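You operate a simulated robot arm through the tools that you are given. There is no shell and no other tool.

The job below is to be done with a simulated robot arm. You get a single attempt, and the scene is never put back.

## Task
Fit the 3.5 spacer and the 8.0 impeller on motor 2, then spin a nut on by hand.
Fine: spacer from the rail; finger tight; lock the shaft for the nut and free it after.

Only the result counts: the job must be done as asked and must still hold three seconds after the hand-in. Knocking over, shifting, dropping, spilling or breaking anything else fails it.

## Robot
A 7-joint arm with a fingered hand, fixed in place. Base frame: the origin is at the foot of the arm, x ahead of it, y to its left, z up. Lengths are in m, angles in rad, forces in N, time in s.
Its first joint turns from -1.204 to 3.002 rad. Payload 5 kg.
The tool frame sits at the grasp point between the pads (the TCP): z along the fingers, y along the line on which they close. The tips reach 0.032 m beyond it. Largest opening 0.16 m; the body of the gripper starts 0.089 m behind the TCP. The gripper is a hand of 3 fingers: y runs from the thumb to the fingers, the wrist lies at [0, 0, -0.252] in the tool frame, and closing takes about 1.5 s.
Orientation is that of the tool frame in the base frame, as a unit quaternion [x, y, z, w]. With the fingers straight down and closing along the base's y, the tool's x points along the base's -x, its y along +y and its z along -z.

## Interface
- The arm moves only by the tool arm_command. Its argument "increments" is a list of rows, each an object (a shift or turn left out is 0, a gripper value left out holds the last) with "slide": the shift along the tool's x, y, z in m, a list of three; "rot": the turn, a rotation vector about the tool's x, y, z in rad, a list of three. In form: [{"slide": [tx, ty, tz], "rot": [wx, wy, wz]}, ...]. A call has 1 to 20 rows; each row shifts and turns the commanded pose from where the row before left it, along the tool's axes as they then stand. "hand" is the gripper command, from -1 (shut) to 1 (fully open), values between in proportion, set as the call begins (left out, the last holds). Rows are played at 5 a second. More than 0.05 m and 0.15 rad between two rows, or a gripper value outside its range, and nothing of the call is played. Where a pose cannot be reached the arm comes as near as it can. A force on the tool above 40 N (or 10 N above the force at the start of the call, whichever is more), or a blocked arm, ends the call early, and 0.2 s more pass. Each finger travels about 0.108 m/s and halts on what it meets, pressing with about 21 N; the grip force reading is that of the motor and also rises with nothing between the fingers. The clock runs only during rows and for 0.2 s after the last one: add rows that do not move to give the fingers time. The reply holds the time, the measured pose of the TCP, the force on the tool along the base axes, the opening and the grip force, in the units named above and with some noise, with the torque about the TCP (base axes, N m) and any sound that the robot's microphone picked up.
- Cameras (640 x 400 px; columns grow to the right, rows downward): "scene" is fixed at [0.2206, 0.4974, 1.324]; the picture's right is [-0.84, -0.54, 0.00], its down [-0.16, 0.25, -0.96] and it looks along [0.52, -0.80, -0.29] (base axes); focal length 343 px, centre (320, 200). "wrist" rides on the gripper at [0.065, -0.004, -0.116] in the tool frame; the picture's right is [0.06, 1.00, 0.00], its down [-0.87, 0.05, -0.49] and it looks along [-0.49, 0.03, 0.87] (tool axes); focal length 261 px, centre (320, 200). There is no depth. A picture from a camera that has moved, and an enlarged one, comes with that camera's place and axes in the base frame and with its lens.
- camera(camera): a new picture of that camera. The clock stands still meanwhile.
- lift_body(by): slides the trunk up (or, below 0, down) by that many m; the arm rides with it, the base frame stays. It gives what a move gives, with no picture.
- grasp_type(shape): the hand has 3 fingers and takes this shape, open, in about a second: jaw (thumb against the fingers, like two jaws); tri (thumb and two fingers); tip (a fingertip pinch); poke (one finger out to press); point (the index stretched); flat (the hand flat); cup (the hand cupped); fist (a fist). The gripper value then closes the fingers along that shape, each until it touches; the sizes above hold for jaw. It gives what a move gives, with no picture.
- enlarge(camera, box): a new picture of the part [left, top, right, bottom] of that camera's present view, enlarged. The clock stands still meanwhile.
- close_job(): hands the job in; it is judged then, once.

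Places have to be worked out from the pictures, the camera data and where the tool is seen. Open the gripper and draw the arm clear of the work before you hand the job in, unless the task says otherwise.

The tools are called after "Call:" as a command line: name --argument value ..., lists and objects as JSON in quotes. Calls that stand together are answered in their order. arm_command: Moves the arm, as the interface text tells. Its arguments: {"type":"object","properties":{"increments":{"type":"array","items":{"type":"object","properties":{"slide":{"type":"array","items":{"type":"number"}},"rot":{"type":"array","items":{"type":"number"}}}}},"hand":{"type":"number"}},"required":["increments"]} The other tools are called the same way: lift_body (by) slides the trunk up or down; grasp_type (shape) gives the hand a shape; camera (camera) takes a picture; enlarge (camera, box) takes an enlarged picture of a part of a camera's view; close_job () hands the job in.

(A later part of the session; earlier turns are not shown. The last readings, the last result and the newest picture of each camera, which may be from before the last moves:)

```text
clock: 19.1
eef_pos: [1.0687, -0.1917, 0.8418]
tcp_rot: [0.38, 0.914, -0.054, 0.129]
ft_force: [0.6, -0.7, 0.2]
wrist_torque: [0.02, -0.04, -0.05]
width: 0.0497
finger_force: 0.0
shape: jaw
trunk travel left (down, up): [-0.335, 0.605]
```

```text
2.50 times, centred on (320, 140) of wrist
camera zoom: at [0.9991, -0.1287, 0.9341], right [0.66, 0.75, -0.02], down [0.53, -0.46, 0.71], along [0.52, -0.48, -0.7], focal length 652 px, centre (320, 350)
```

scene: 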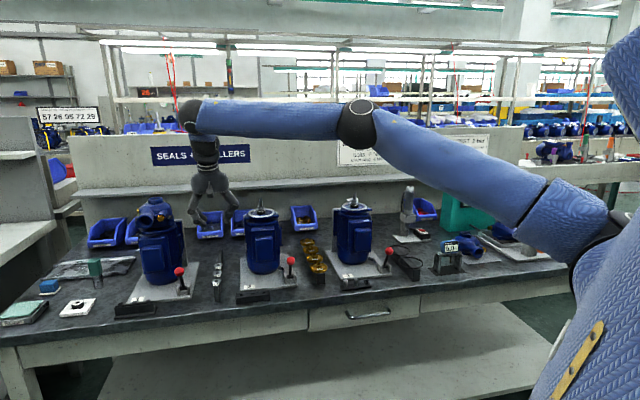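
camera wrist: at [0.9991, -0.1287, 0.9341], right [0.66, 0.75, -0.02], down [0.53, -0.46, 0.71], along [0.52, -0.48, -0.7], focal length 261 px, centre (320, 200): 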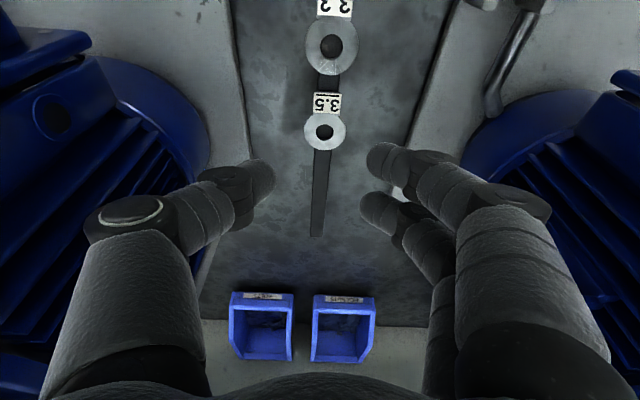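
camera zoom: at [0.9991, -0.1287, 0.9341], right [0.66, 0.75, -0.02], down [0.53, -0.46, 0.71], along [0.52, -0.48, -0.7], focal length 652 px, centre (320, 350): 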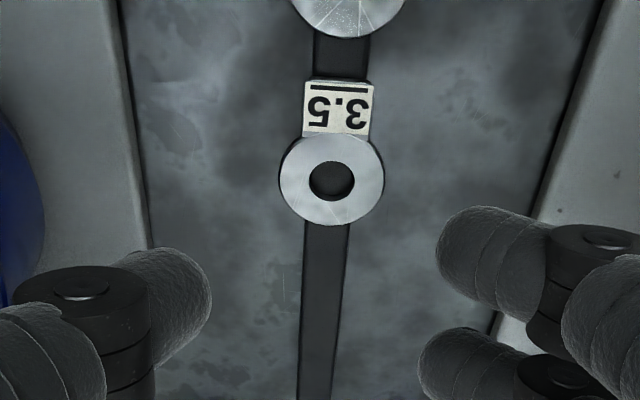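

The spacer stays consistent at (1.0713, -0.1922). I lower the tips around it by about 50 mm with the arm, open, and check before closing.

Call:
arm_command --increments '[{"slide": [0.0057, 0.0006, 0.0157]}, {"slide": [0.0056, 0.0005, 0.0157]}, {"slide": [0.0056, 0.0005, 0.0156]}, {}, {}]'

Call:
camera --camera "wrist"

Call:
enlarge --camera "wrist" --box '[240, 100, 400, 260]'

Call:
enlarge --camera "scene" --box '[170, 170, 280, 310]'

```text
clock: 20.4
eef_pos: [1.0683, -0.1903, 0.7912]
tcp_rot: [0.38, 0.914, -0.054, 0.129]
ft_force: [-0.4, -0.2, 0.2]
wrist_torque: [0.02, -0.02, 0.02]
width: 0.0497
finger_force: 0.1
shape: jaw
trunk travel left (down, up): [-0.335, 0.605]
```

```text
taken
camera wrist: at [0.9989, -0.1258, 0.8843], right [0.66, 0.75, -0.02], down [0.53, -0.46, 0.71], along [0.52, -0.48, -0.7], focal length 261 px, centre (320, 200)
```

wrist: 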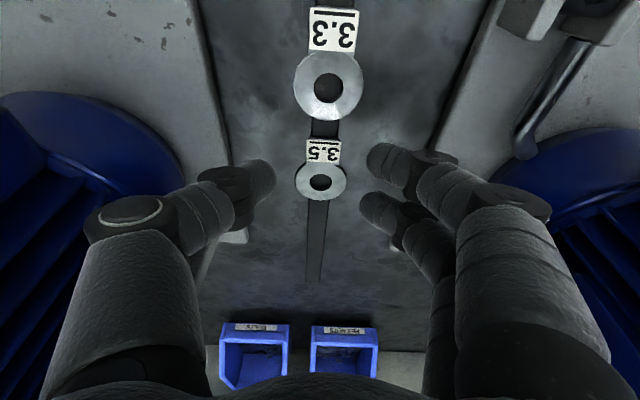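

```text
2.50 times, centred on (320, 180) of wrist
camera zoom: at [0.9989, -0.1258, 0.8843], right [0.66, 0.75, -0.02], down [0.53, -0.46, 0.71], along [0.52, -0.48, -0.7], focal length 652 px, centre (320, 250)
```

zoom: 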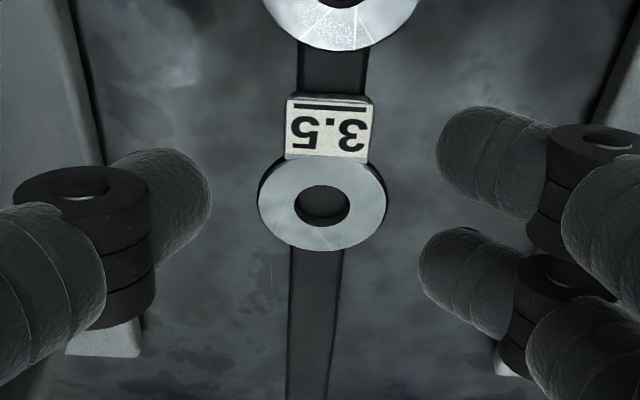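

```text
2.86 times, centred on (225, 240) of scene
camera zoom: at [0.2206, 0.4974, 1.324], right [-0.84, -0.54, 0.0], down [-0.16, 0.25, -0.96], along [0.52, -0.8, -0.29], focal length 981 px, centre (591, 86)
```

zoom: 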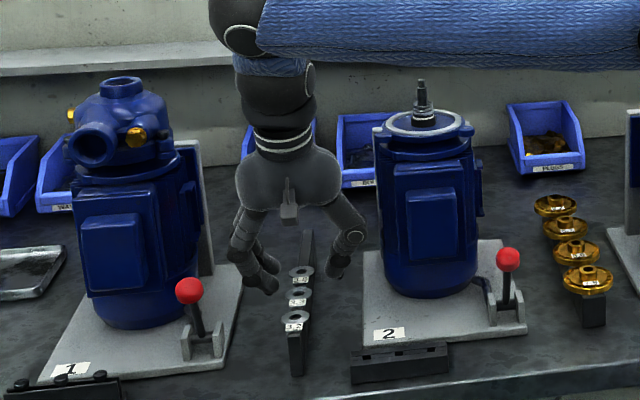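

The disc sits midway between thumb and fingers, about 18 mm beyond the TCP. I close on it.

Call:
arm_command --increments '[{}, {}, {}, {}]' --hand -1

Call:
enlarge --camera "wrist" --box '[240, 100, 400, 260]'

```text
clock: 21.4
eef_pos: [1.0692, -0.1892, 0.7914]
tcp_rot: [0.379, 0.915, -0.054, 0.129]
ft_force: [3.1, 1.6, 0.5]
wrist_torque: [0.04, -0.09, -0.06]
width: 0.0153
finger_force: 20.9
shape: jaw
trunk travel left (down, up): [-0.335, 0.605]
```

```text
2.50 times, centred on (320, 180) of wrist
camera zoom: at [0.9991, -0.1254, 0.8845], right [0.66, 0.75, -0.02], down [0.53, -0.46, 0.71], along [0.52, -0.48, -0.7], focal length 652 px, centre (320, 250)
```

zoom: 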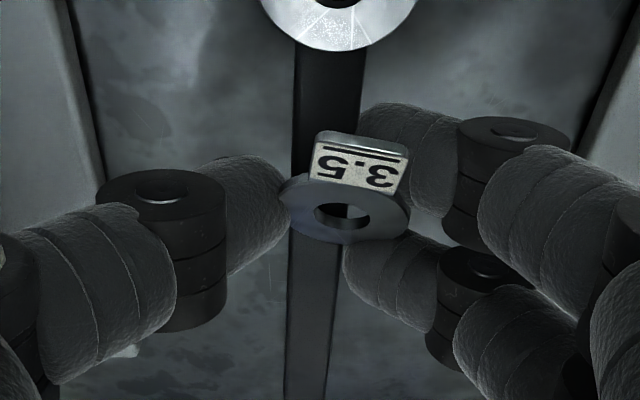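

The grip reads only 15 mm and the disc looks tipped with its tag, because the slanted finger ends slid under it. I look closer from both cameras before doing anything.

Call:
enlarge --camera "wrist" --box '[290, 140, 370, 200]'

Call:
enlarge --camera "scene" --box '[195, 240, 255, 290]'

```text
6.67 times, centred on (330, 170) of wrist
camera zoom: at [0.9991, -0.1254, 0.8845], right [0.66, 0.75, -0.02], down [0.53, -0.46, 0.71], along [0.52, -0.48, -0.7], focal length 1738 px, centre (253, 400)
```

zoom: 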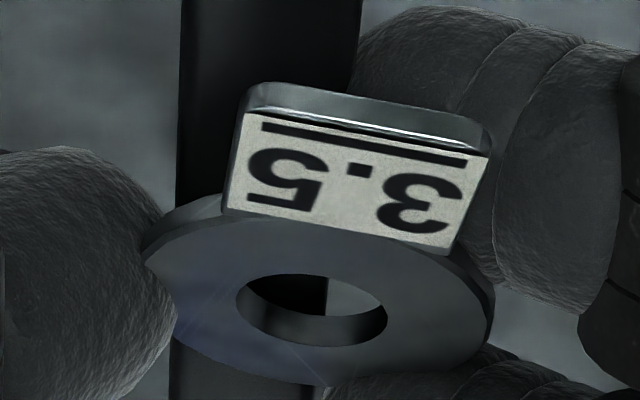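

```text
8.00 times, centred on (225, 265) of scene
camera zoom: at [0.2206, 0.4974, 1.324], right [-0.84, -0.54, 0.0], down [-0.16, 0.25, -0.96], along [0.52, -0.8, -0.29], focal length 2747 px, centre (1080, -320)
```

zoom: 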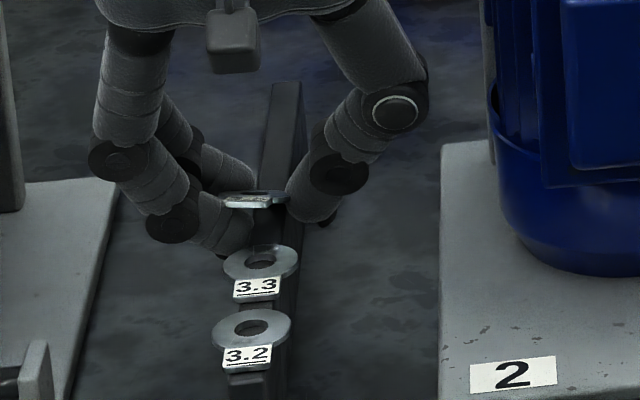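

The reading matches the rail's width: the tips went too low and are pinching the rail, with the spacer riding on the slanted finger links. I open in small steps so that it settles back onto the rail.

Call:
arm_command --increments '[{}]' --hand -0.76

Call:
enlarge --camera "wrist" --box '[280, 120, 380, 210]'

```text
clock: 21.8
eef_pos: [1.0675, -0.1904, 0.7902]
tcp_rot: [0.379, 0.915, -0.053, 0.128]
ft_force: [-0.2, -1.1, -0.1]
wrist_torque: [0.02, -0.01, 0.0]
width: 0.0189
finger_force: 0.0
shape: jaw
trunk travel left (down, up): [-0.335, 0.605]
```

```text
4.44 times, centred on (330, 165) of wrist
camera zoom: at [0.9987, -0.1263, 0.8843], right [0.66, 0.75, -0.02], down [0.53, -0.46, 0.71], along [0.52, -0.48, -0.7], focal length 1158 px, centre (276, 356)
```

zoom: 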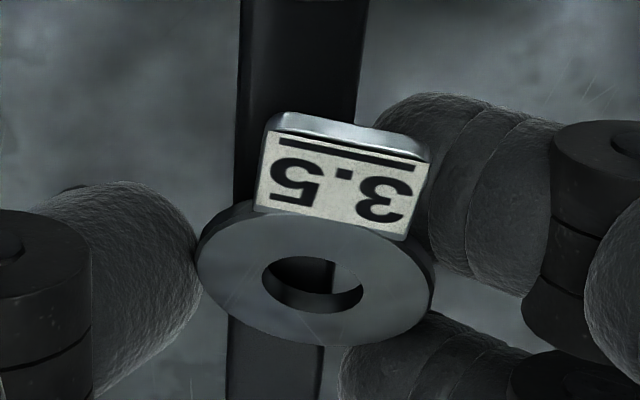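

The spacer is coming down but sits about 4 mm toward the finger side. I open a bit more while sliding the hand toward the thumb side, so that only the thumb moves away.

Call:
arm_command --increments '[{"slide": [0, -0.002, 0]}]' --hand -0.71

Call:
enlarge --camera "wrist" --box '[280, 120, 380, 210]'

Call:
enlarge --camera "scene" --box '[195, 240, 255, 290]'

```text
clock: 22.1
eef_pos: [1.067, -0.1917, 0.7904]
tcp_rot: [0.379, 0.915, -0.053, 0.129]
ft_force: [-0.1, -0.1, -0.3]
wrist_torque: [-0.02, 0.01, -0.02]
width: 0.0228
finger_force: 0.1
shape: jaw
trunk travel left (down, up): [-0.335, 0.605]
```

```text
4.44 times, centred on (330, 165) of wrist
camera zoom: at [0.9971, -0.1277, 0.8839], right [0.66, 0.75, -0.02], down [0.53, -0.46, 0.71], along [0.52, -0.48, -0.7], focal length 1158 px, centre (276, 356)
```

zoom: 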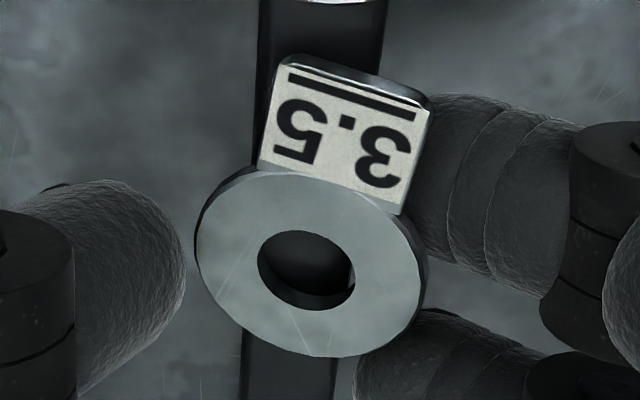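

```text
8.00 times, centred on (225, 265) of scene
camera zoom: at [0.2206, 0.4974, 1.324], right [-0.84, -0.54, 0.0], down [-0.16, 0.25, -0.96], along [0.52, -0.8, -0.29], focal length 2747 px, centre (1080, -320)
```

zoom: 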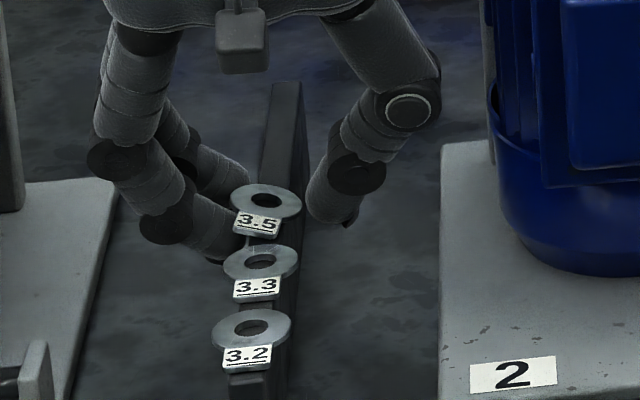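

The spacer is flat on the rail again, about 1 mm off centre and turned about 15°. I open to 50 mm, back off upward, and reduce the tilt to about 0.17 rad for a cleaner fingertip grip.

Call:
arm_command --increments '[{}, {}, {"slide": [-0.004, 0, -0.013]}, {"slide": [-0.004, 0, -0.013]}, {"slide": [-0.004, 0, -0.013]}, {"rot": [0, 0.11, 0]}, {}]' --hand -0.375

Call:
camera --camera "wrist"

Call:
enlarge --camera "wrist" --box '[270, 60, 380, 150]'

```text
clock: 23.8
eef_pos: [1.0675, -0.1937, 0.8314]
tcp_rot: [0.382, 0.92, -0.032, 0.078]
ft_force: [-0.2, 0.6, -0.4]
wrist_torque: [0.0, 0.02, 0.01]
width: 0.0493
finger_force: 0.0
shape: jaw
trunk travel left (down, up): [-0.335, 0.605]
```

```text
taken
camera wrist: at [1.0047, -0.1363, 0.9348], right [0.66, 0.75, -0.01], down [0.58, -0.51, 0.63], along [0.47, -0.42, -0.78], focal length 261 px, centre (320, 200)
```

wrist: 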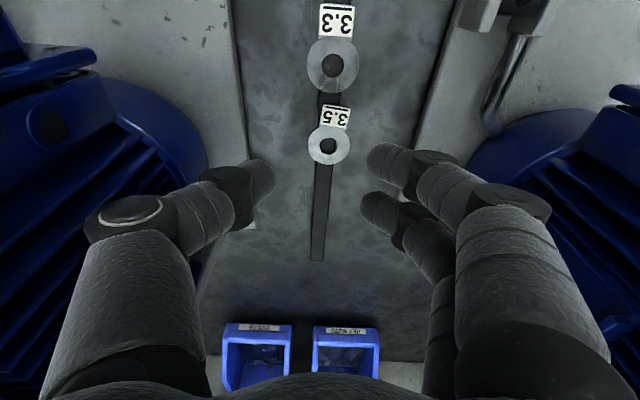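

```text
4.44 times, centred on (325, 105) of wrist
camera zoom: at [1.0047, -0.1363, 0.9348], right [0.66, 0.75, -0.01], down [0.58, -0.51, 0.63], along [0.47, -0.42, -0.78], focal length 1158 px, centre (298, 622)
```

zoom: 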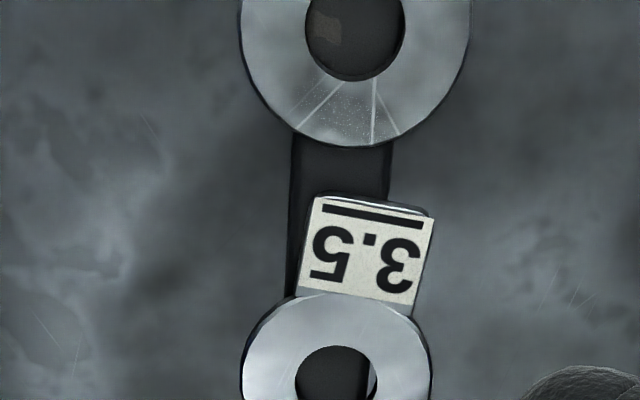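

The spacer is flat and intact on the rail. I enlarge to fix its centre.

Call:
enlarge --camera "wrist" --box '[280, 90, 380, 190]'

```text
4.00 times, centred on (330, 140) of wrist
camera zoom: at [1.0047, -0.1363, 0.9348], right [0.66, 0.75, -0.01], down [0.58, -0.51, 0.63], along [0.47, -0.42, -0.78], focal length 1043 px, centre (280, 440)
```

zoom: 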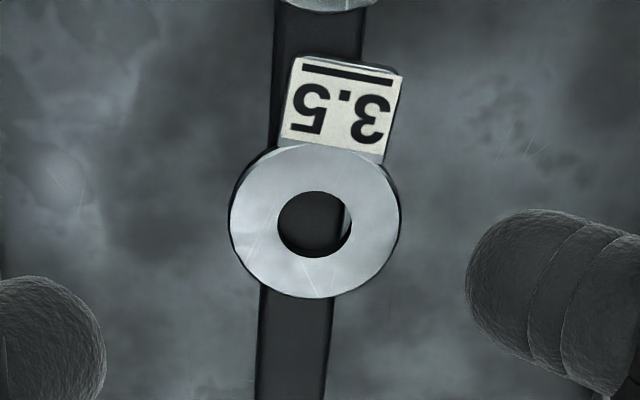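

The disc centre is at about tool offset (0.011, 0.005, 0.056). I bring it to the fingertip pinch plane with a small bias, as the two fingers wrap around it more than the thumb.

Call:
arm_command --increments '[{"slide": [0.0065, 0.0006, 0.0175]}, {"slide": [0.0065, 0.0007, 0.0175]}, {}, {}]'

Call:
enlarge --camera "wrist" --box '[240, 120, 400, 240]'

Call:
enlarge --camera "scene" --box '[195, 240, 255, 290]'

```text
clock: 24.8
eef_pos: [1.0638, -0.1856, 0.7935]
tcp_rot: [0.382, 0.92, -0.032, 0.078]
ft_force: [0.3, 0.1, 0.2]
wrist_torque: [0.0, -0.01, -0.01]
width: 0.0494
finger_force: 0.0
shape: jaw
trunk travel left (down, up): [-0.335, 0.605]
```

```text
3.33 times, centred on (320, 180) of wrist
camera zoom: at [0.9998, -0.129, 0.8974], right [0.66, 0.75, -0.01], down [0.58, -0.51, 0.63], along [0.47, -0.43, -0.78], focal length 869 px, centre (320, 267)
```

zoom: 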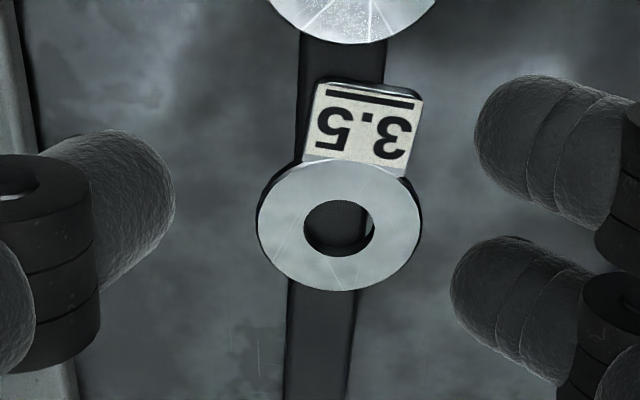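

```text
8.00 times, centred on (225, 265) of scene
camera zoom: at [0.2206, 0.4974, 1.324], right [-0.84, -0.54, 0.0], down [-0.16, 0.25, -0.96], along [0.52, -0.8, -0.29], focal length 2747 px, centre (1080, -320)
```

zoom: 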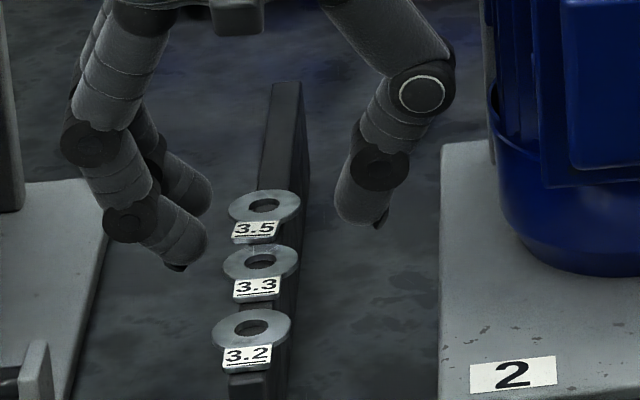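

The disc is centred between the two fingers and biased 4 mm toward them as planned. I close in stages, first to 28 mm.

Call:
arm_command --increments '[{}, {}]' --hand -0.65

Call:
enlarge --camera "wrist" --box '[240, 120, 400, 240]'

Call:
enlarge --camera "scene" --box '[195, 240, 255, 290]'

```text
clock: 25.4
eef_pos: [1.062, -0.1851, 0.7951]
tcp_rot: [0.382, 0.92, -0.032, 0.078]
ft_force: [0.2, 0.3, 0.1]
wrist_torque: [-0.02, 0.01, 0.01]
width: 0.0284
finger_force: 0.0
shape: jaw
trunk travel left (down, up): [-0.335, 0.605]
```

```text
3.33 times, centred on (320, 180) of wrist
camera zoom: at [0.9998, -0.1291, 0.8975], right [0.66, 0.75, -0.01], down [0.58, -0.51, 0.63], along [0.47, -0.42, -0.78], focal length 869 px, centre (320, 267)
```

zoom: 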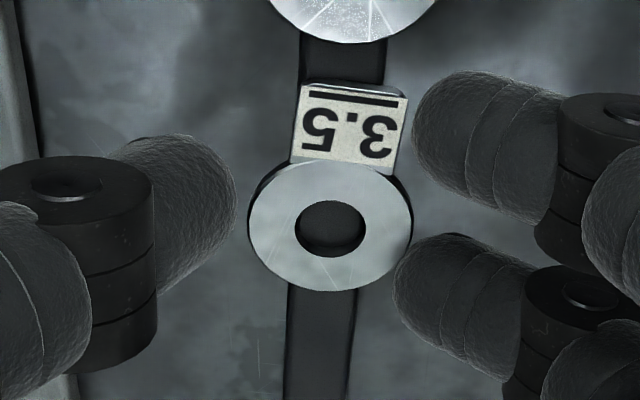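

```text
8.00 times, centred on (225, 265) of scene
camera zoom: at [0.2206, 0.4974, 1.324], right [-0.84, -0.54, 0.0], down [-0.16, 0.25, -0.96], along [0.52, -0.8, -0.29], focal length 2747 px, centre (1080, -320)
```

zoom: 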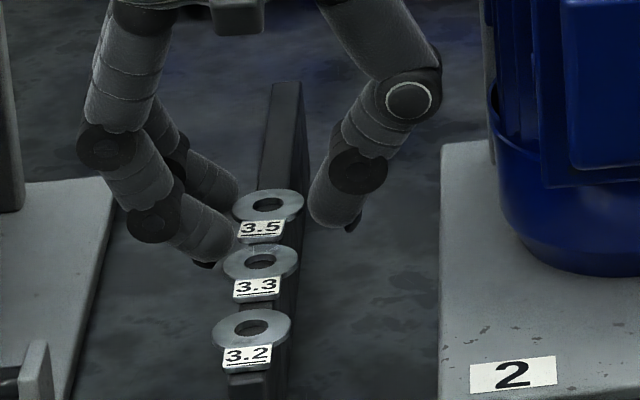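

The fingers have touched and nudged the disc, which stays flat; the thumb is about 2 mm away. I close another step.

Call:
arm_command --increments '[{}, {}]' --hand -0.72

Call:
enlarge --camera "wrist" --box '[240, 120, 400, 240]'

Call:
enlarge --camera "scene" --box '[195, 240, 255, 290]'

```text
clock: 25.9
eef_pos: [1.0627, -0.1867, 0.7937]
tcp_rot: [0.382, 0.92, -0.032, 0.079]
ft_force: [0.9, -0.1, 0.5]
wrist_torque: [0.01, 0.0, 0.03]
width: 0.0233
finger_force: 0.0
shape: jaw
trunk travel left (down, up): [-0.335, 0.605]
```

```text
3.33 times, centred on (320, 180) of wrist
camera zoom: at [0.9998, -0.129, 0.8976], right [0.66, 0.75, -0.01], down [0.58, -0.51, 0.63], along [0.47, -0.42, -0.78], focal length 869 px, centre (320, 267)
```

zoom: 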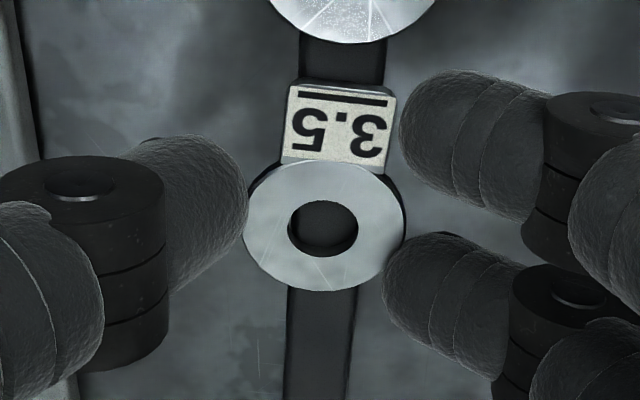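

```text
8.00 times, centred on (225, 265) of scene
camera zoom: at [0.2206, 0.4974, 1.324], right [-0.84, -0.54, 0.0], down [-0.16, 0.25, -0.96], along [0.52, -0.8, -0.29], focal length 2747 px, centre (1080, -320)
```

zoom: 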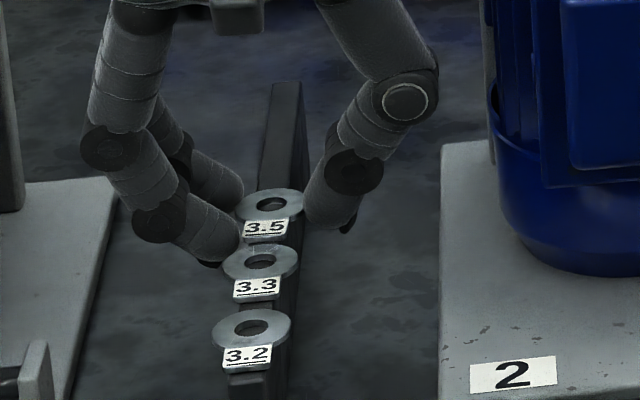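

The disc is now touched on both sides and still flat. I squeeze fully and check.

Call:
arm_command --increments '[{}, {}, {}]' --hand -1

Call:
enlarge --camera "wrist" --box '[240, 120, 400, 240]'

Call:
enlarge --camera "scene" --box '[195, 240, 255, 290]'

```text
clock: 26.8
eef_pos: [1.0619, -0.1851, 0.7941]
tcp_rot: [0.382, 0.92, -0.032, 0.079]
ft_force: [-0.9, 0.4, 3.7]
wrist_torque: [-0.08, -0.05, -0.04]
width: 0.0202
finger_force: 20.6
shape: jaw
trunk travel left (down, up): [-0.335, 0.605]
```

```text
3.33 times, centred on (320, 180) of wrist
camera zoom: at [0.9997, -0.1291, 0.8979], right [0.66, 0.75, -0.01], down [0.58, -0.51, 0.63], along [0.47, -0.42, -0.78], focal length 869 px, centre (320, 267)
```

zoom: 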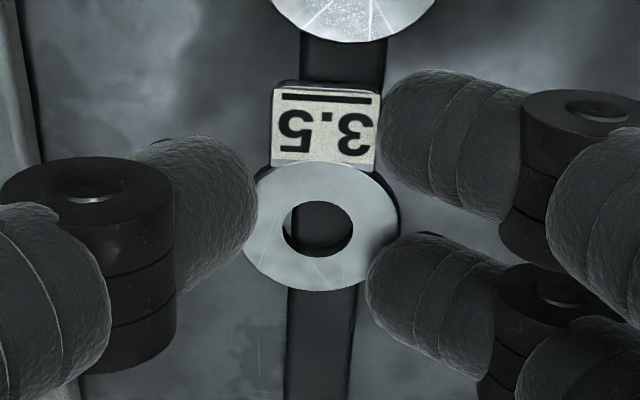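

```text
8.00 times, centred on (225, 265) of scene
camera zoom: at [0.2206, 0.4974, 1.324], right [-0.84, -0.54, 0.0], down [-0.16, 0.25, -0.96], along [0.52, -0.8, -0.29], focal length 2747 px, centre (1080, -320)
```

zoom: 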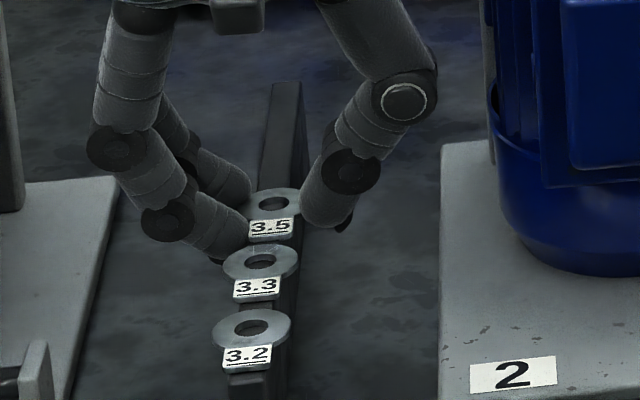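

The pinch holds flat at 20 mm with 3.7 N of push onto the rail. I lift slowly by 8 mm and check whether the disc comes along level.

Call:
arm_command --increments '[{"slide": [-0.0007, 0, -0.0039]}, {"slide": [-0.0007, 0, -0.0039]}, {}]'

Call:
enlarge --camera "wrist" --box '[240, 120, 400, 240]'

Call:
enlarge --camera "scene" --box '[195, 240, 255, 290]'

```text
clock: 27.6
eef_pos: [1.0633, -0.1828, 0.8012]
tcp_rot: [0.382, 0.92, -0.032, 0.078]
ft_force: [0.2, 0.8, 0.0]
wrist_torque: [0.03, -0.02, 0.0]
width: 0.0189
finger_force: 21.3
shape: jaw
trunk travel left (down, up): [-0.335, 0.605]
```

```text
3.33 times, centred on (320, 180) of wrist
camera zoom: at [1.0004, -0.1288, 0.905], right [0.66, 0.75, -0.01], down [0.58, -0.51, 0.63], along [0.47, -0.42, -0.78], focal length 869 px, centre (320, 267)
```

zoom: 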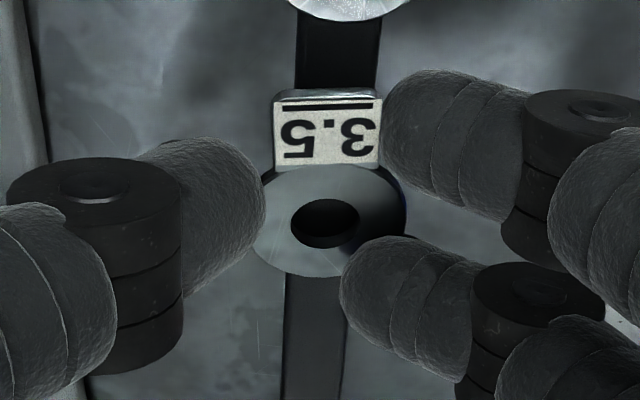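

```text
8.00 times, centred on (225, 265) of scene
camera zoom: at [0.2206, 0.4974, 1.324], right [-0.84, -0.54, 0.0], down [-0.16, 0.25, -0.96], along [0.52, -0.8, -0.29], focal length 2747 px, centre (1080, -320)
```

zoom: 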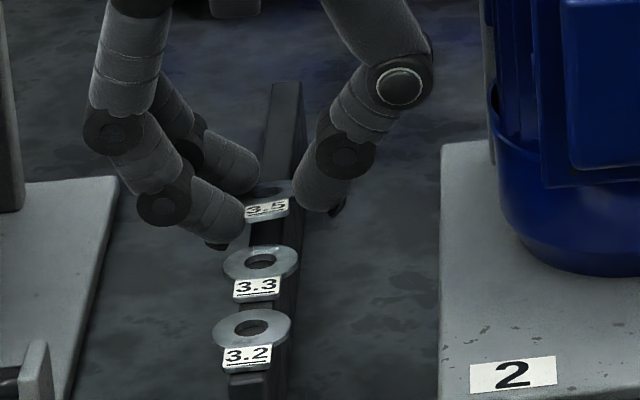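

The disc is held, tipped roughly 8° with the front up. I lift 15 mm more to see whether it is stable.

Call:
arm_command --increments '[{"slide": [-0.0013, 0, -0.0075]}, {"slide": [-0.0013, 0, -0.0075]}, {}, {}]'

Call:
enlarge --camera "wrist" --box '[260, 130, 380, 220]'

Call:
enlarge --camera "scene" --box '[195, 240, 255, 290]'

```text
clock: 28.6
eef_pos: [1.0635, -0.1859, 0.8169]
tcp_rot: [0.383, 0.92, -0.033, 0.078]
ft_force: [0.4, -0.8, 1.1]
wrist_torque: [-0.05, -0.02, 0.02]
width: 0.0186
finger_force: 21.4
shape: jaw
trunk travel left (down, up): [-0.335, 0.605]
```

```text
4.44 times, centred on (320, 175) of wrist
camera zoom: at [1.0007, -0.1287, 0.9203], right [0.66, 0.75, -0.01], down [0.58, -0.51, 0.63], along [0.47, -0.42, -0.78], focal length 1158 px, centre (320, 311)
```

zoom: 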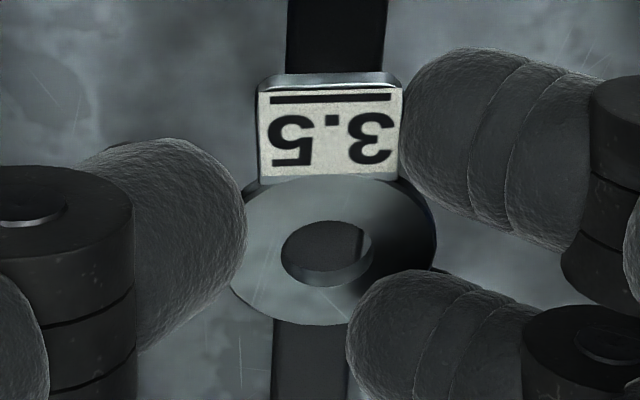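

```text
8.00 times, centred on (225, 265) of scene
camera zoom: at [0.2206, 0.4974, 1.324], right [-0.84, -0.54, 0.0], down [-0.16, 0.25, -0.96], along [0.52, -0.8, -0.29], focal length 2747 px, centre (1080, -320)
```

zoom: 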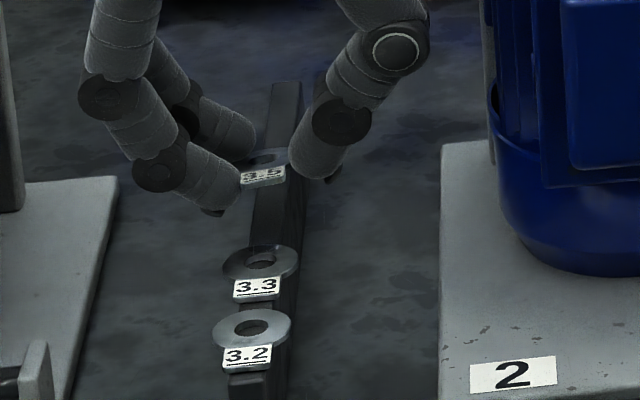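

The disc is carried stably (18.6 mm, 21 N), tilted about 8° in two directions, which I can correct with the hand. I raise the trunk 0.25 m straight up.

Call:
lift_body --by 0.25

Call:
enlarge --camera "wrist" --box '[270, 140, 370, 215]'

Call:
camera --camera "wrist"

Call:
enlarge --camera "scene" --box '[180, 140, 260, 200]'

```text
clock: 31.1
eef_pos: [1.0633, -0.185, 1.0672]
tcp_rot: [0.382, 0.92, -0.032, 0.079]
ft_force: [0.5, 0.0, -0.1]
wrist_torque: [0.0, -0.02, 0.02]
width: 0.0188
finger_force: 21.1
shape: jaw
trunk travel left (down, up): [-0.585, 0.355]
```

```text
5.33 times, centred on (320, 178) of wrist
camera zoom: at [1.001, -0.1288, 1.17], right [0.66, 0.75, -0.01], down [0.58, -0.51, 0.63], along [0.47, -0.42, -0.78], focal length 1390 px, centre (320, 320)
```

zoom: 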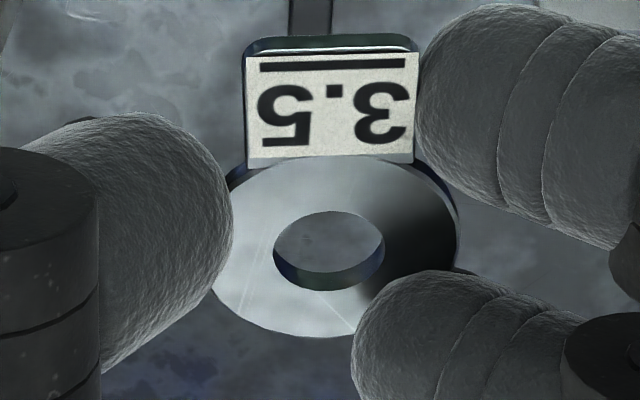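

```text
taken
camera wrist: at [1.001, -0.1288, 1.17], right [0.66, 0.75, -0.01], down [0.58, -0.51, 0.63], along [0.47, -0.42, -0.78], focal length 261 px, centre (320, 200)
```

wrist: 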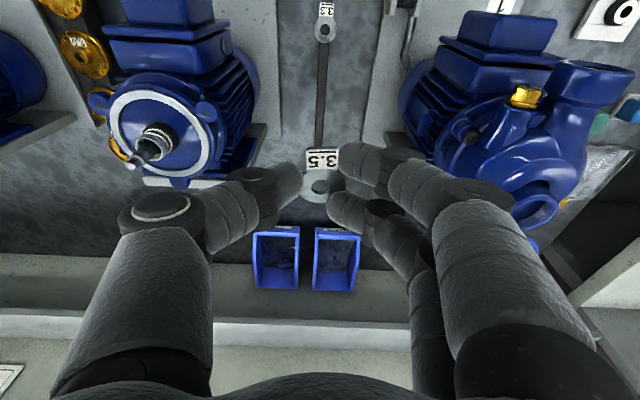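

```text
6.67 times, centred on (220, 170) of scene
camera zoom: at [0.2206, 0.4974, 1.324], right [-0.84, -0.54, 0.0], down [-0.16, 0.25, -0.96], along [0.52, -0.8, -0.29], focal length 2289 px, centre (987, 400)
```

zoom: 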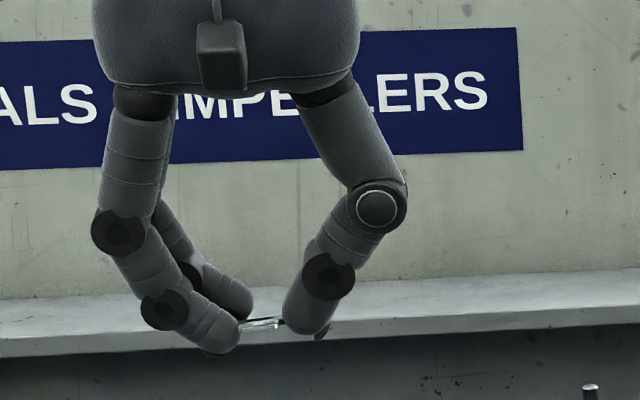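

The disc is tilted about 8° front-up and about 11° finger-side-down. I level it by turning the hand about its x and y axes here in free space, then look again.

Call:
arm_command --increments '[{"rot": [-0.094, -0.07, 0.016]}, {"rot": [-0.093, -0.07, 0.015]}, {}, {}]'

Call:
enlarge --camera "wrist" --box '[270, 140, 370, 215]'

Call:
enlarge --camera "scene" --box '[180, 140, 260, 200]'

```text
clock: 32.1
eef_pos: [1.064, -0.1848, 1.0647]
tcp_rot: [0.384, 0.906, 0.029, 0.178]
ft_force: [-0.5, -0.4, 0.3]
wrist_torque: [-0.02, 0.01, -0.03]
width: 0.0187
finger_force: 21.1
shape: jaw
trunk travel left (down, up): [-0.585, 0.355]
```

```text
5.33 times, centred on (320, 178) of wrist
camera zoom: at [0.9788, -0.1327, 1.1539], right [0.64, 0.75, 0.17], down [0.43, -0.53, 0.73], along [0.64, -0.4, -0.66], focal length 1390 px, centre (320, 320)
```

zoom: 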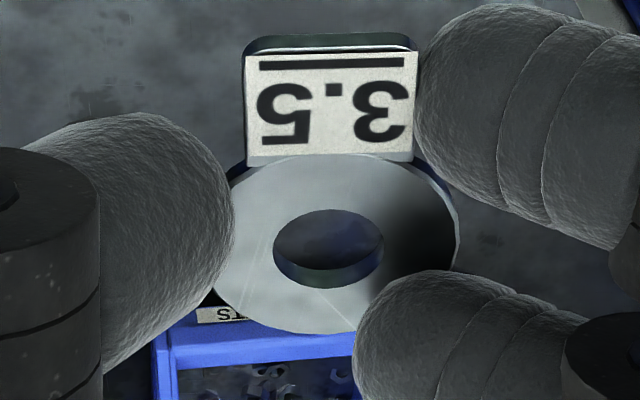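

```text
6.67 times, centred on (220, 170) of scene
camera zoom: at [0.2206, 0.4974, 1.324], right [-0.84, -0.54, 0.0], down [-0.16, 0.25, -0.96], along [0.52, -0.8, -0.29], focal length 2289 px, centre (987, 400)
```

zoom: 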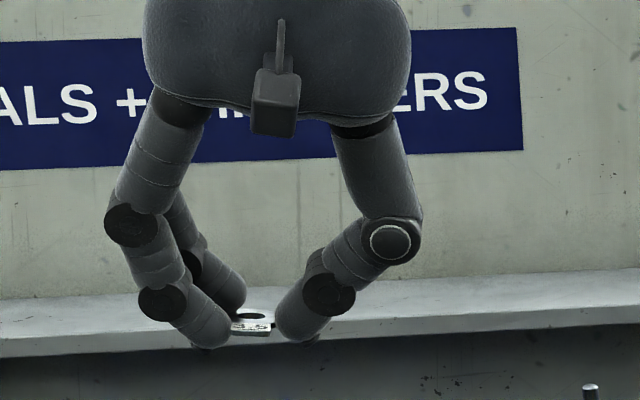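

The disc looks more level. I enlarge it strongly in the scene camera to judge the remaining tilt.

Call:
enlarge --camera "scene" --box '[204, 172, 222, 186]'

Call:
enlarge --camera "wrist" --box '[295, 160, 355, 210]'

```text
16.00 times, centred on (213, 179) of scene
camera zoom: at [0.2206, 0.4974, 1.324], right [-0.84, -0.54, 0.0], down [-0.16, 0.25, -0.96], along [0.52, -0.8, -0.29], focal length 5494 px, centre (2032, 536)
```

zoom: 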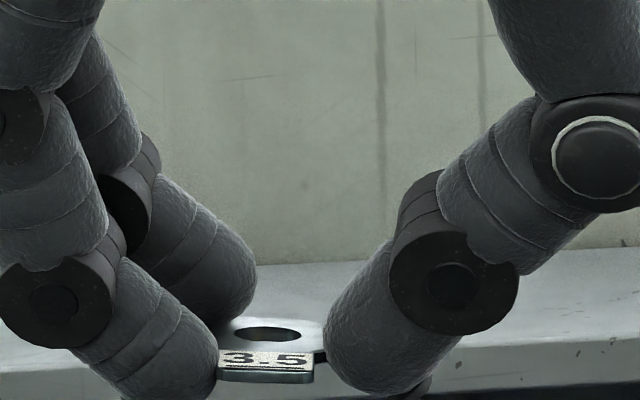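

```text
8.00 times, centred on (325, 185) of wrist
camera zoom: at [0.9788, -0.1327, 1.1539], right [0.64, 0.75, 0.17], down [0.43, -0.53, 0.73], along [0.64, -0.4, -0.66], focal length 2085 px, centre (280, 320)
```

zoom: 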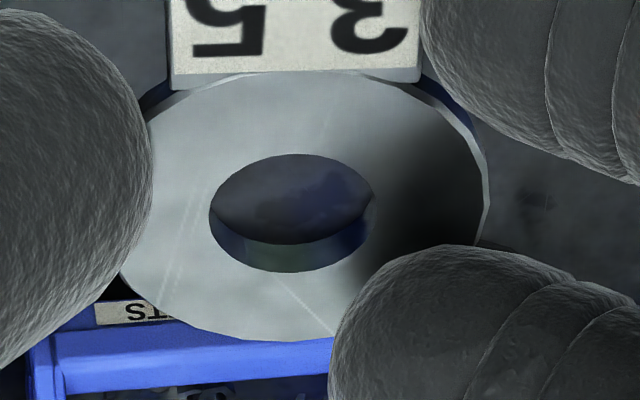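

Both views agree that the disc is now level, with its centre about (-0.006, 0.001, 0.027) in the tool frame. Next I take a picture for locating motor 2's shaft from here.

Call:
camera --camera "wrist"

Call:
enlarge --camera "wrist" --box '[90, 100, 190, 180]'

```text
taken
camera wrist: at [0.9788, -0.1327, 1.1539], right [0.64, 0.75, 0.17], down [0.43, -0.53, 0.73], along [0.64, -0.4, -0.66], focal length 261 px, centre (320, 200)
```

wrist: 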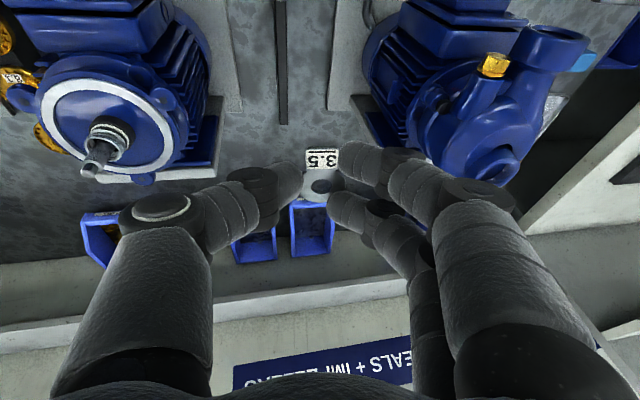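

```text
5.00 times, centred on (140, 140) of wrist
camera zoom: at [0.9788, -0.1327, 1.1539], right [0.64, 0.75, 0.17], down [0.43, -0.53, 0.73], along [0.64, -0.4, -0.66], focal length 1303 px, centre (1220, 500)
```

zoom: 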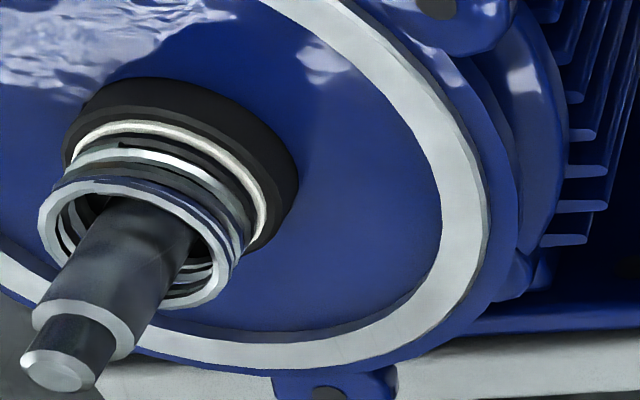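

The shaft tip comes out at about (0.9815, -0.318, 0.991) consistently from three views. I carry the spacer over it, keeping about 45 mm above the tip.

Call:
arm_command --increments '[{"slide": [-0.0033, -0.0196, -0.00224]}, {"slide": [-0.0033, -0.0196, -0.00224]}, {"slide": [-0.0033, -0.0196, -0.00224]}, {"slide": [-0.0033, -0.0196, -0.00224]}, {"slide": [-0.0033, -0.0196, -0.00224]}, {"slide": [-0.0033, -0.0196, -0.00224]}, {"slide": [-0.0033, -0.0196, -0.00224]}, {"slide": [-0.0033, -0.0196, -0.00224]}, {}, {}]'

Call:
camera --camera "wrist"

Call:
enlarge --camera "wrist" --box '[260, 80, 380, 215]'

Call:
enlarge --camera "scene" --box '[235, 160, 295, 220]'

```text
clock: 34.3
eef_pos: [0.9663, -0.3144, 1.0627]
tcp_rot: [0.384, 0.906, 0.029, 0.178]
ft_force: [0.3, 0.1, -0.1]
wrist_torque: [0.01, 0.03, -0.01]
width: 0.0183
finger_force: 21.2
shape: jaw
trunk travel left (down, up): [-0.585, 0.355]
```

```text
taken
camera wrist: at [0.8808, -0.2617, 1.15], right [0.64, 0.75, 0.17], down [0.43, -0.53, 0.73], along [0.64, -0.4, -0.66], focal length 261 px, centre (320, 200)
```

wrist: 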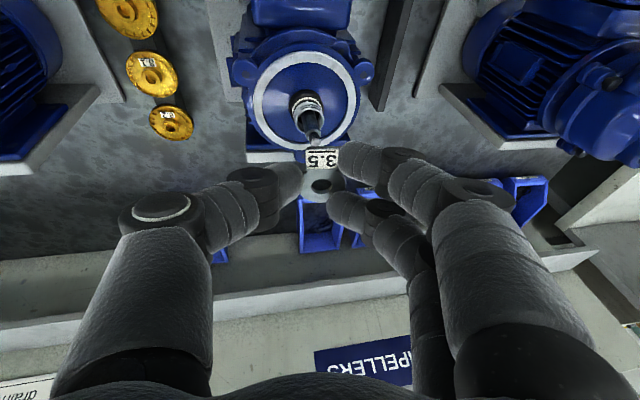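

```text
2.96 times, centred on (320, 148) of wrist
camera zoom: at [0.8808, -0.2617, 1.15], right [0.64, 0.75, 0.17], down [0.43, -0.53, 0.73], along [0.64, -0.4, -0.66], focal length 772 px, centre (320, 356)
```

zoom: 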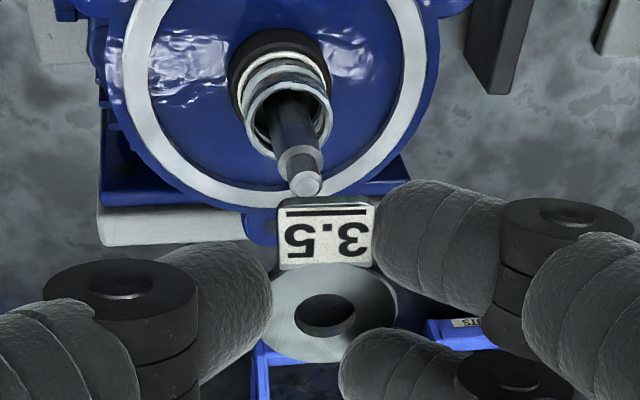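

```text
6.67 times, centred on (265, 190) of scene
camera zoom: at [0.2206, 0.4974, 1.324], right [-0.84, -0.54, 0.0], down [-0.16, 0.25, -0.96], along [0.52, -0.8, -0.29], focal length 2289 px, centre (687, 267)
```

zoom: 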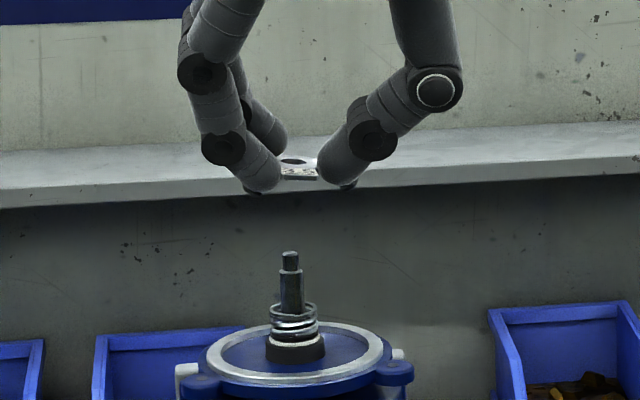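

The bore is about 46 mm above the tip and roughly 3.3 mm short along the closing direction, in agreement between both cameras. I correct that and lower 38 mm, leaving about 8 mm.

Call:
arm_command --increments '[{"slide": [0.0039, -0.0013, 0.012]}, {"slide": [0.0039, -0.0014, 0.012]}, {"slide": [0.0039, -0.0014, 0.0121]}, {}, {}]'

Call:
enlarge --camera "wrist" --box '[270, 120, 370, 215]'

Call:
enlarge --camera "scene" --box '[245, 185, 280, 220]'

```text
clock: 35.5
eef_pos: [0.9682, -0.3117, 1.0235]
tcp_rot: [0.383, 0.906, 0.029, 0.178]
ft_force: [0.5, 0.1, 0.0]
wrist_torque: [0.0, -0.01, 0.0]
width: 0.0184
finger_force: 21.2
shape: jaw
trunk travel left (down, up): [-0.585, 0.355]
```

```text
4.21 times, centred on (320, 168) of wrist
camera zoom: at [0.8835, -0.2601, 1.1116], right [0.64, 0.75, 0.17], down [0.43, -0.53, 0.73], along [0.64, -0.4, -0.66], focal length 1098 px, centre (320, 337)
```

zoom: 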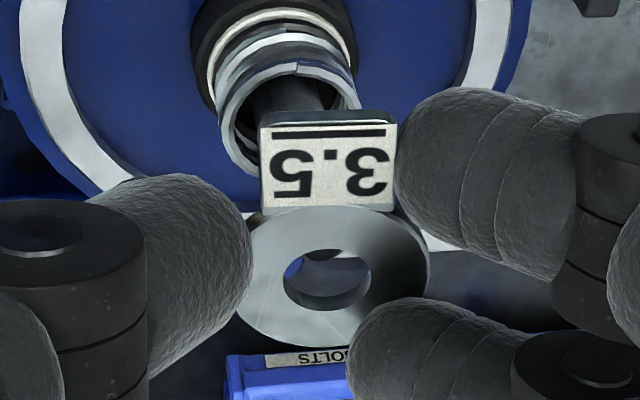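

```text
11.43 times, centred on (262, 202) of scene
camera zoom: at [0.2206, 0.4974, 1.324], right [-0.84, -0.54, 0.0], down [-0.16, 0.25, -0.96], along [0.52, -0.8, -0.29], focal length 3924 px, centre (977, 171)
```

zoom: 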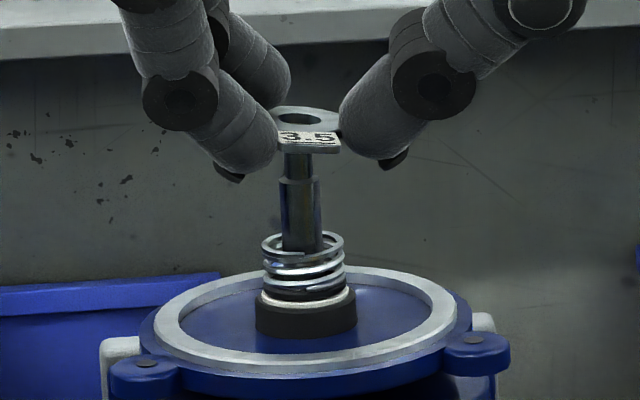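

Bore and shaft line up within about 1 mm in the scene view, with roughly 9 mm left to the tip. I lower 13 mm so that the thread enters the bore and check through it.

Call:
arm_command --increments '[{"slide": [0.0013, -0.0006, 0.0041]}, {"slide": [0.0013, -0.0006, 0.0041]}, {"slide": [0.0013, -0.0007, 0.0041]}, {}]'

Call:
enlarge --camera "wrist" --box '[270, 120, 370, 215]'

Call:
enlarge --camera "scene" --box '[245, 185, 280, 220]'

```text
clock: 36.5
eef_pos: [0.969, -0.3109, 1.0111]
tcp_rot: [0.383, 0.906, 0.029, 0.179]
ft_force: [0.6, -0.6, 0.2]
wrist_torque: [0.03, -0.03, 0.0]
width: 0.0183
finger_force: 21.3
shape: jaw
trunk travel left (down, up): [-0.585, 0.355]
```

```text
4.21 times, centred on (320, 168) of wrist
camera zoom: at [0.8838, -0.2581, 1.0995], right [0.64, 0.75, 0.17], down [0.43, -0.53, 0.73], along [0.64, -0.4, -0.66], focal length 1098 px, centre (320, 337)
```

zoom: 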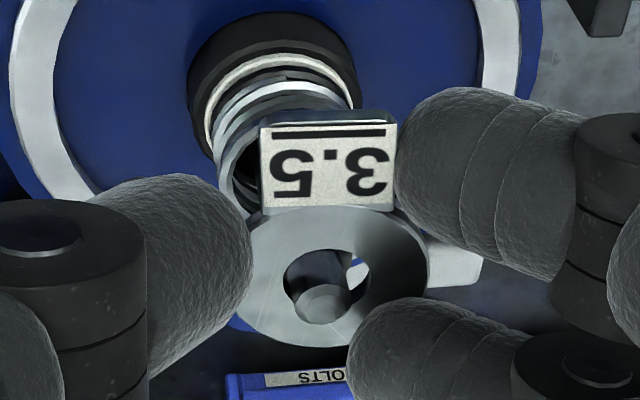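

```text
11.43 times, centred on (262, 202) of scene
camera zoom: at [0.2206, 0.4974, 1.324], right [-0.84, -0.54, 0.0], down [-0.16, 0.25, -0.96], along [0.52, -0.8, -0.29], focal length 3924 px, centre (977, 171)
```

zoom: 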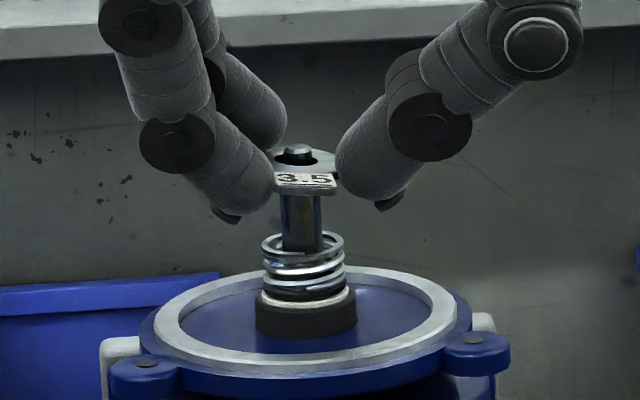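

The thread tip is through the bore. I zoom in on both views to centre it for the larger shaft shoulder.

Call:
enlarge --camera "wrist" --box '[300, 170, 345, 205]'

Call:
enlarge --camera "scene" --box '[255, 194, 267, 206]'

```text
11.43 times, centred on (322, 188) of wrist
camera zoom: at [0.8838, -0.2581, 1.0995], right [0.64, 0.75, 0.17], down [0.43, -0.53, 0.73], along [0.64, -0.4, -0.66], focal length 2979 px, centre (291, 343)
```

zoom: 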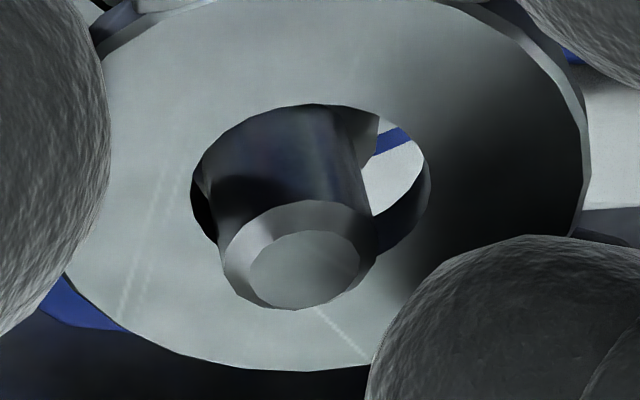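

```text
16.00 times, centred on (261, 200) of scene
camera zoom: at [0.2206, 0.4974, 1.324], right [-0.84, -0.54, 0.0], down [-0.16, 0.25, -0.96], along [0.52, -0.8, -0.29], focal length 5494 px, centre (1264, 200)
```

zoom: 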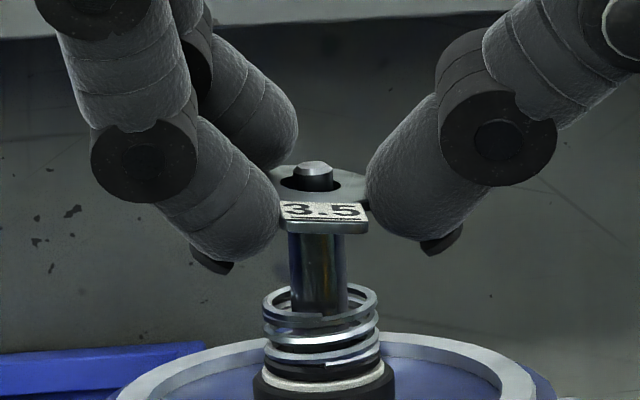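

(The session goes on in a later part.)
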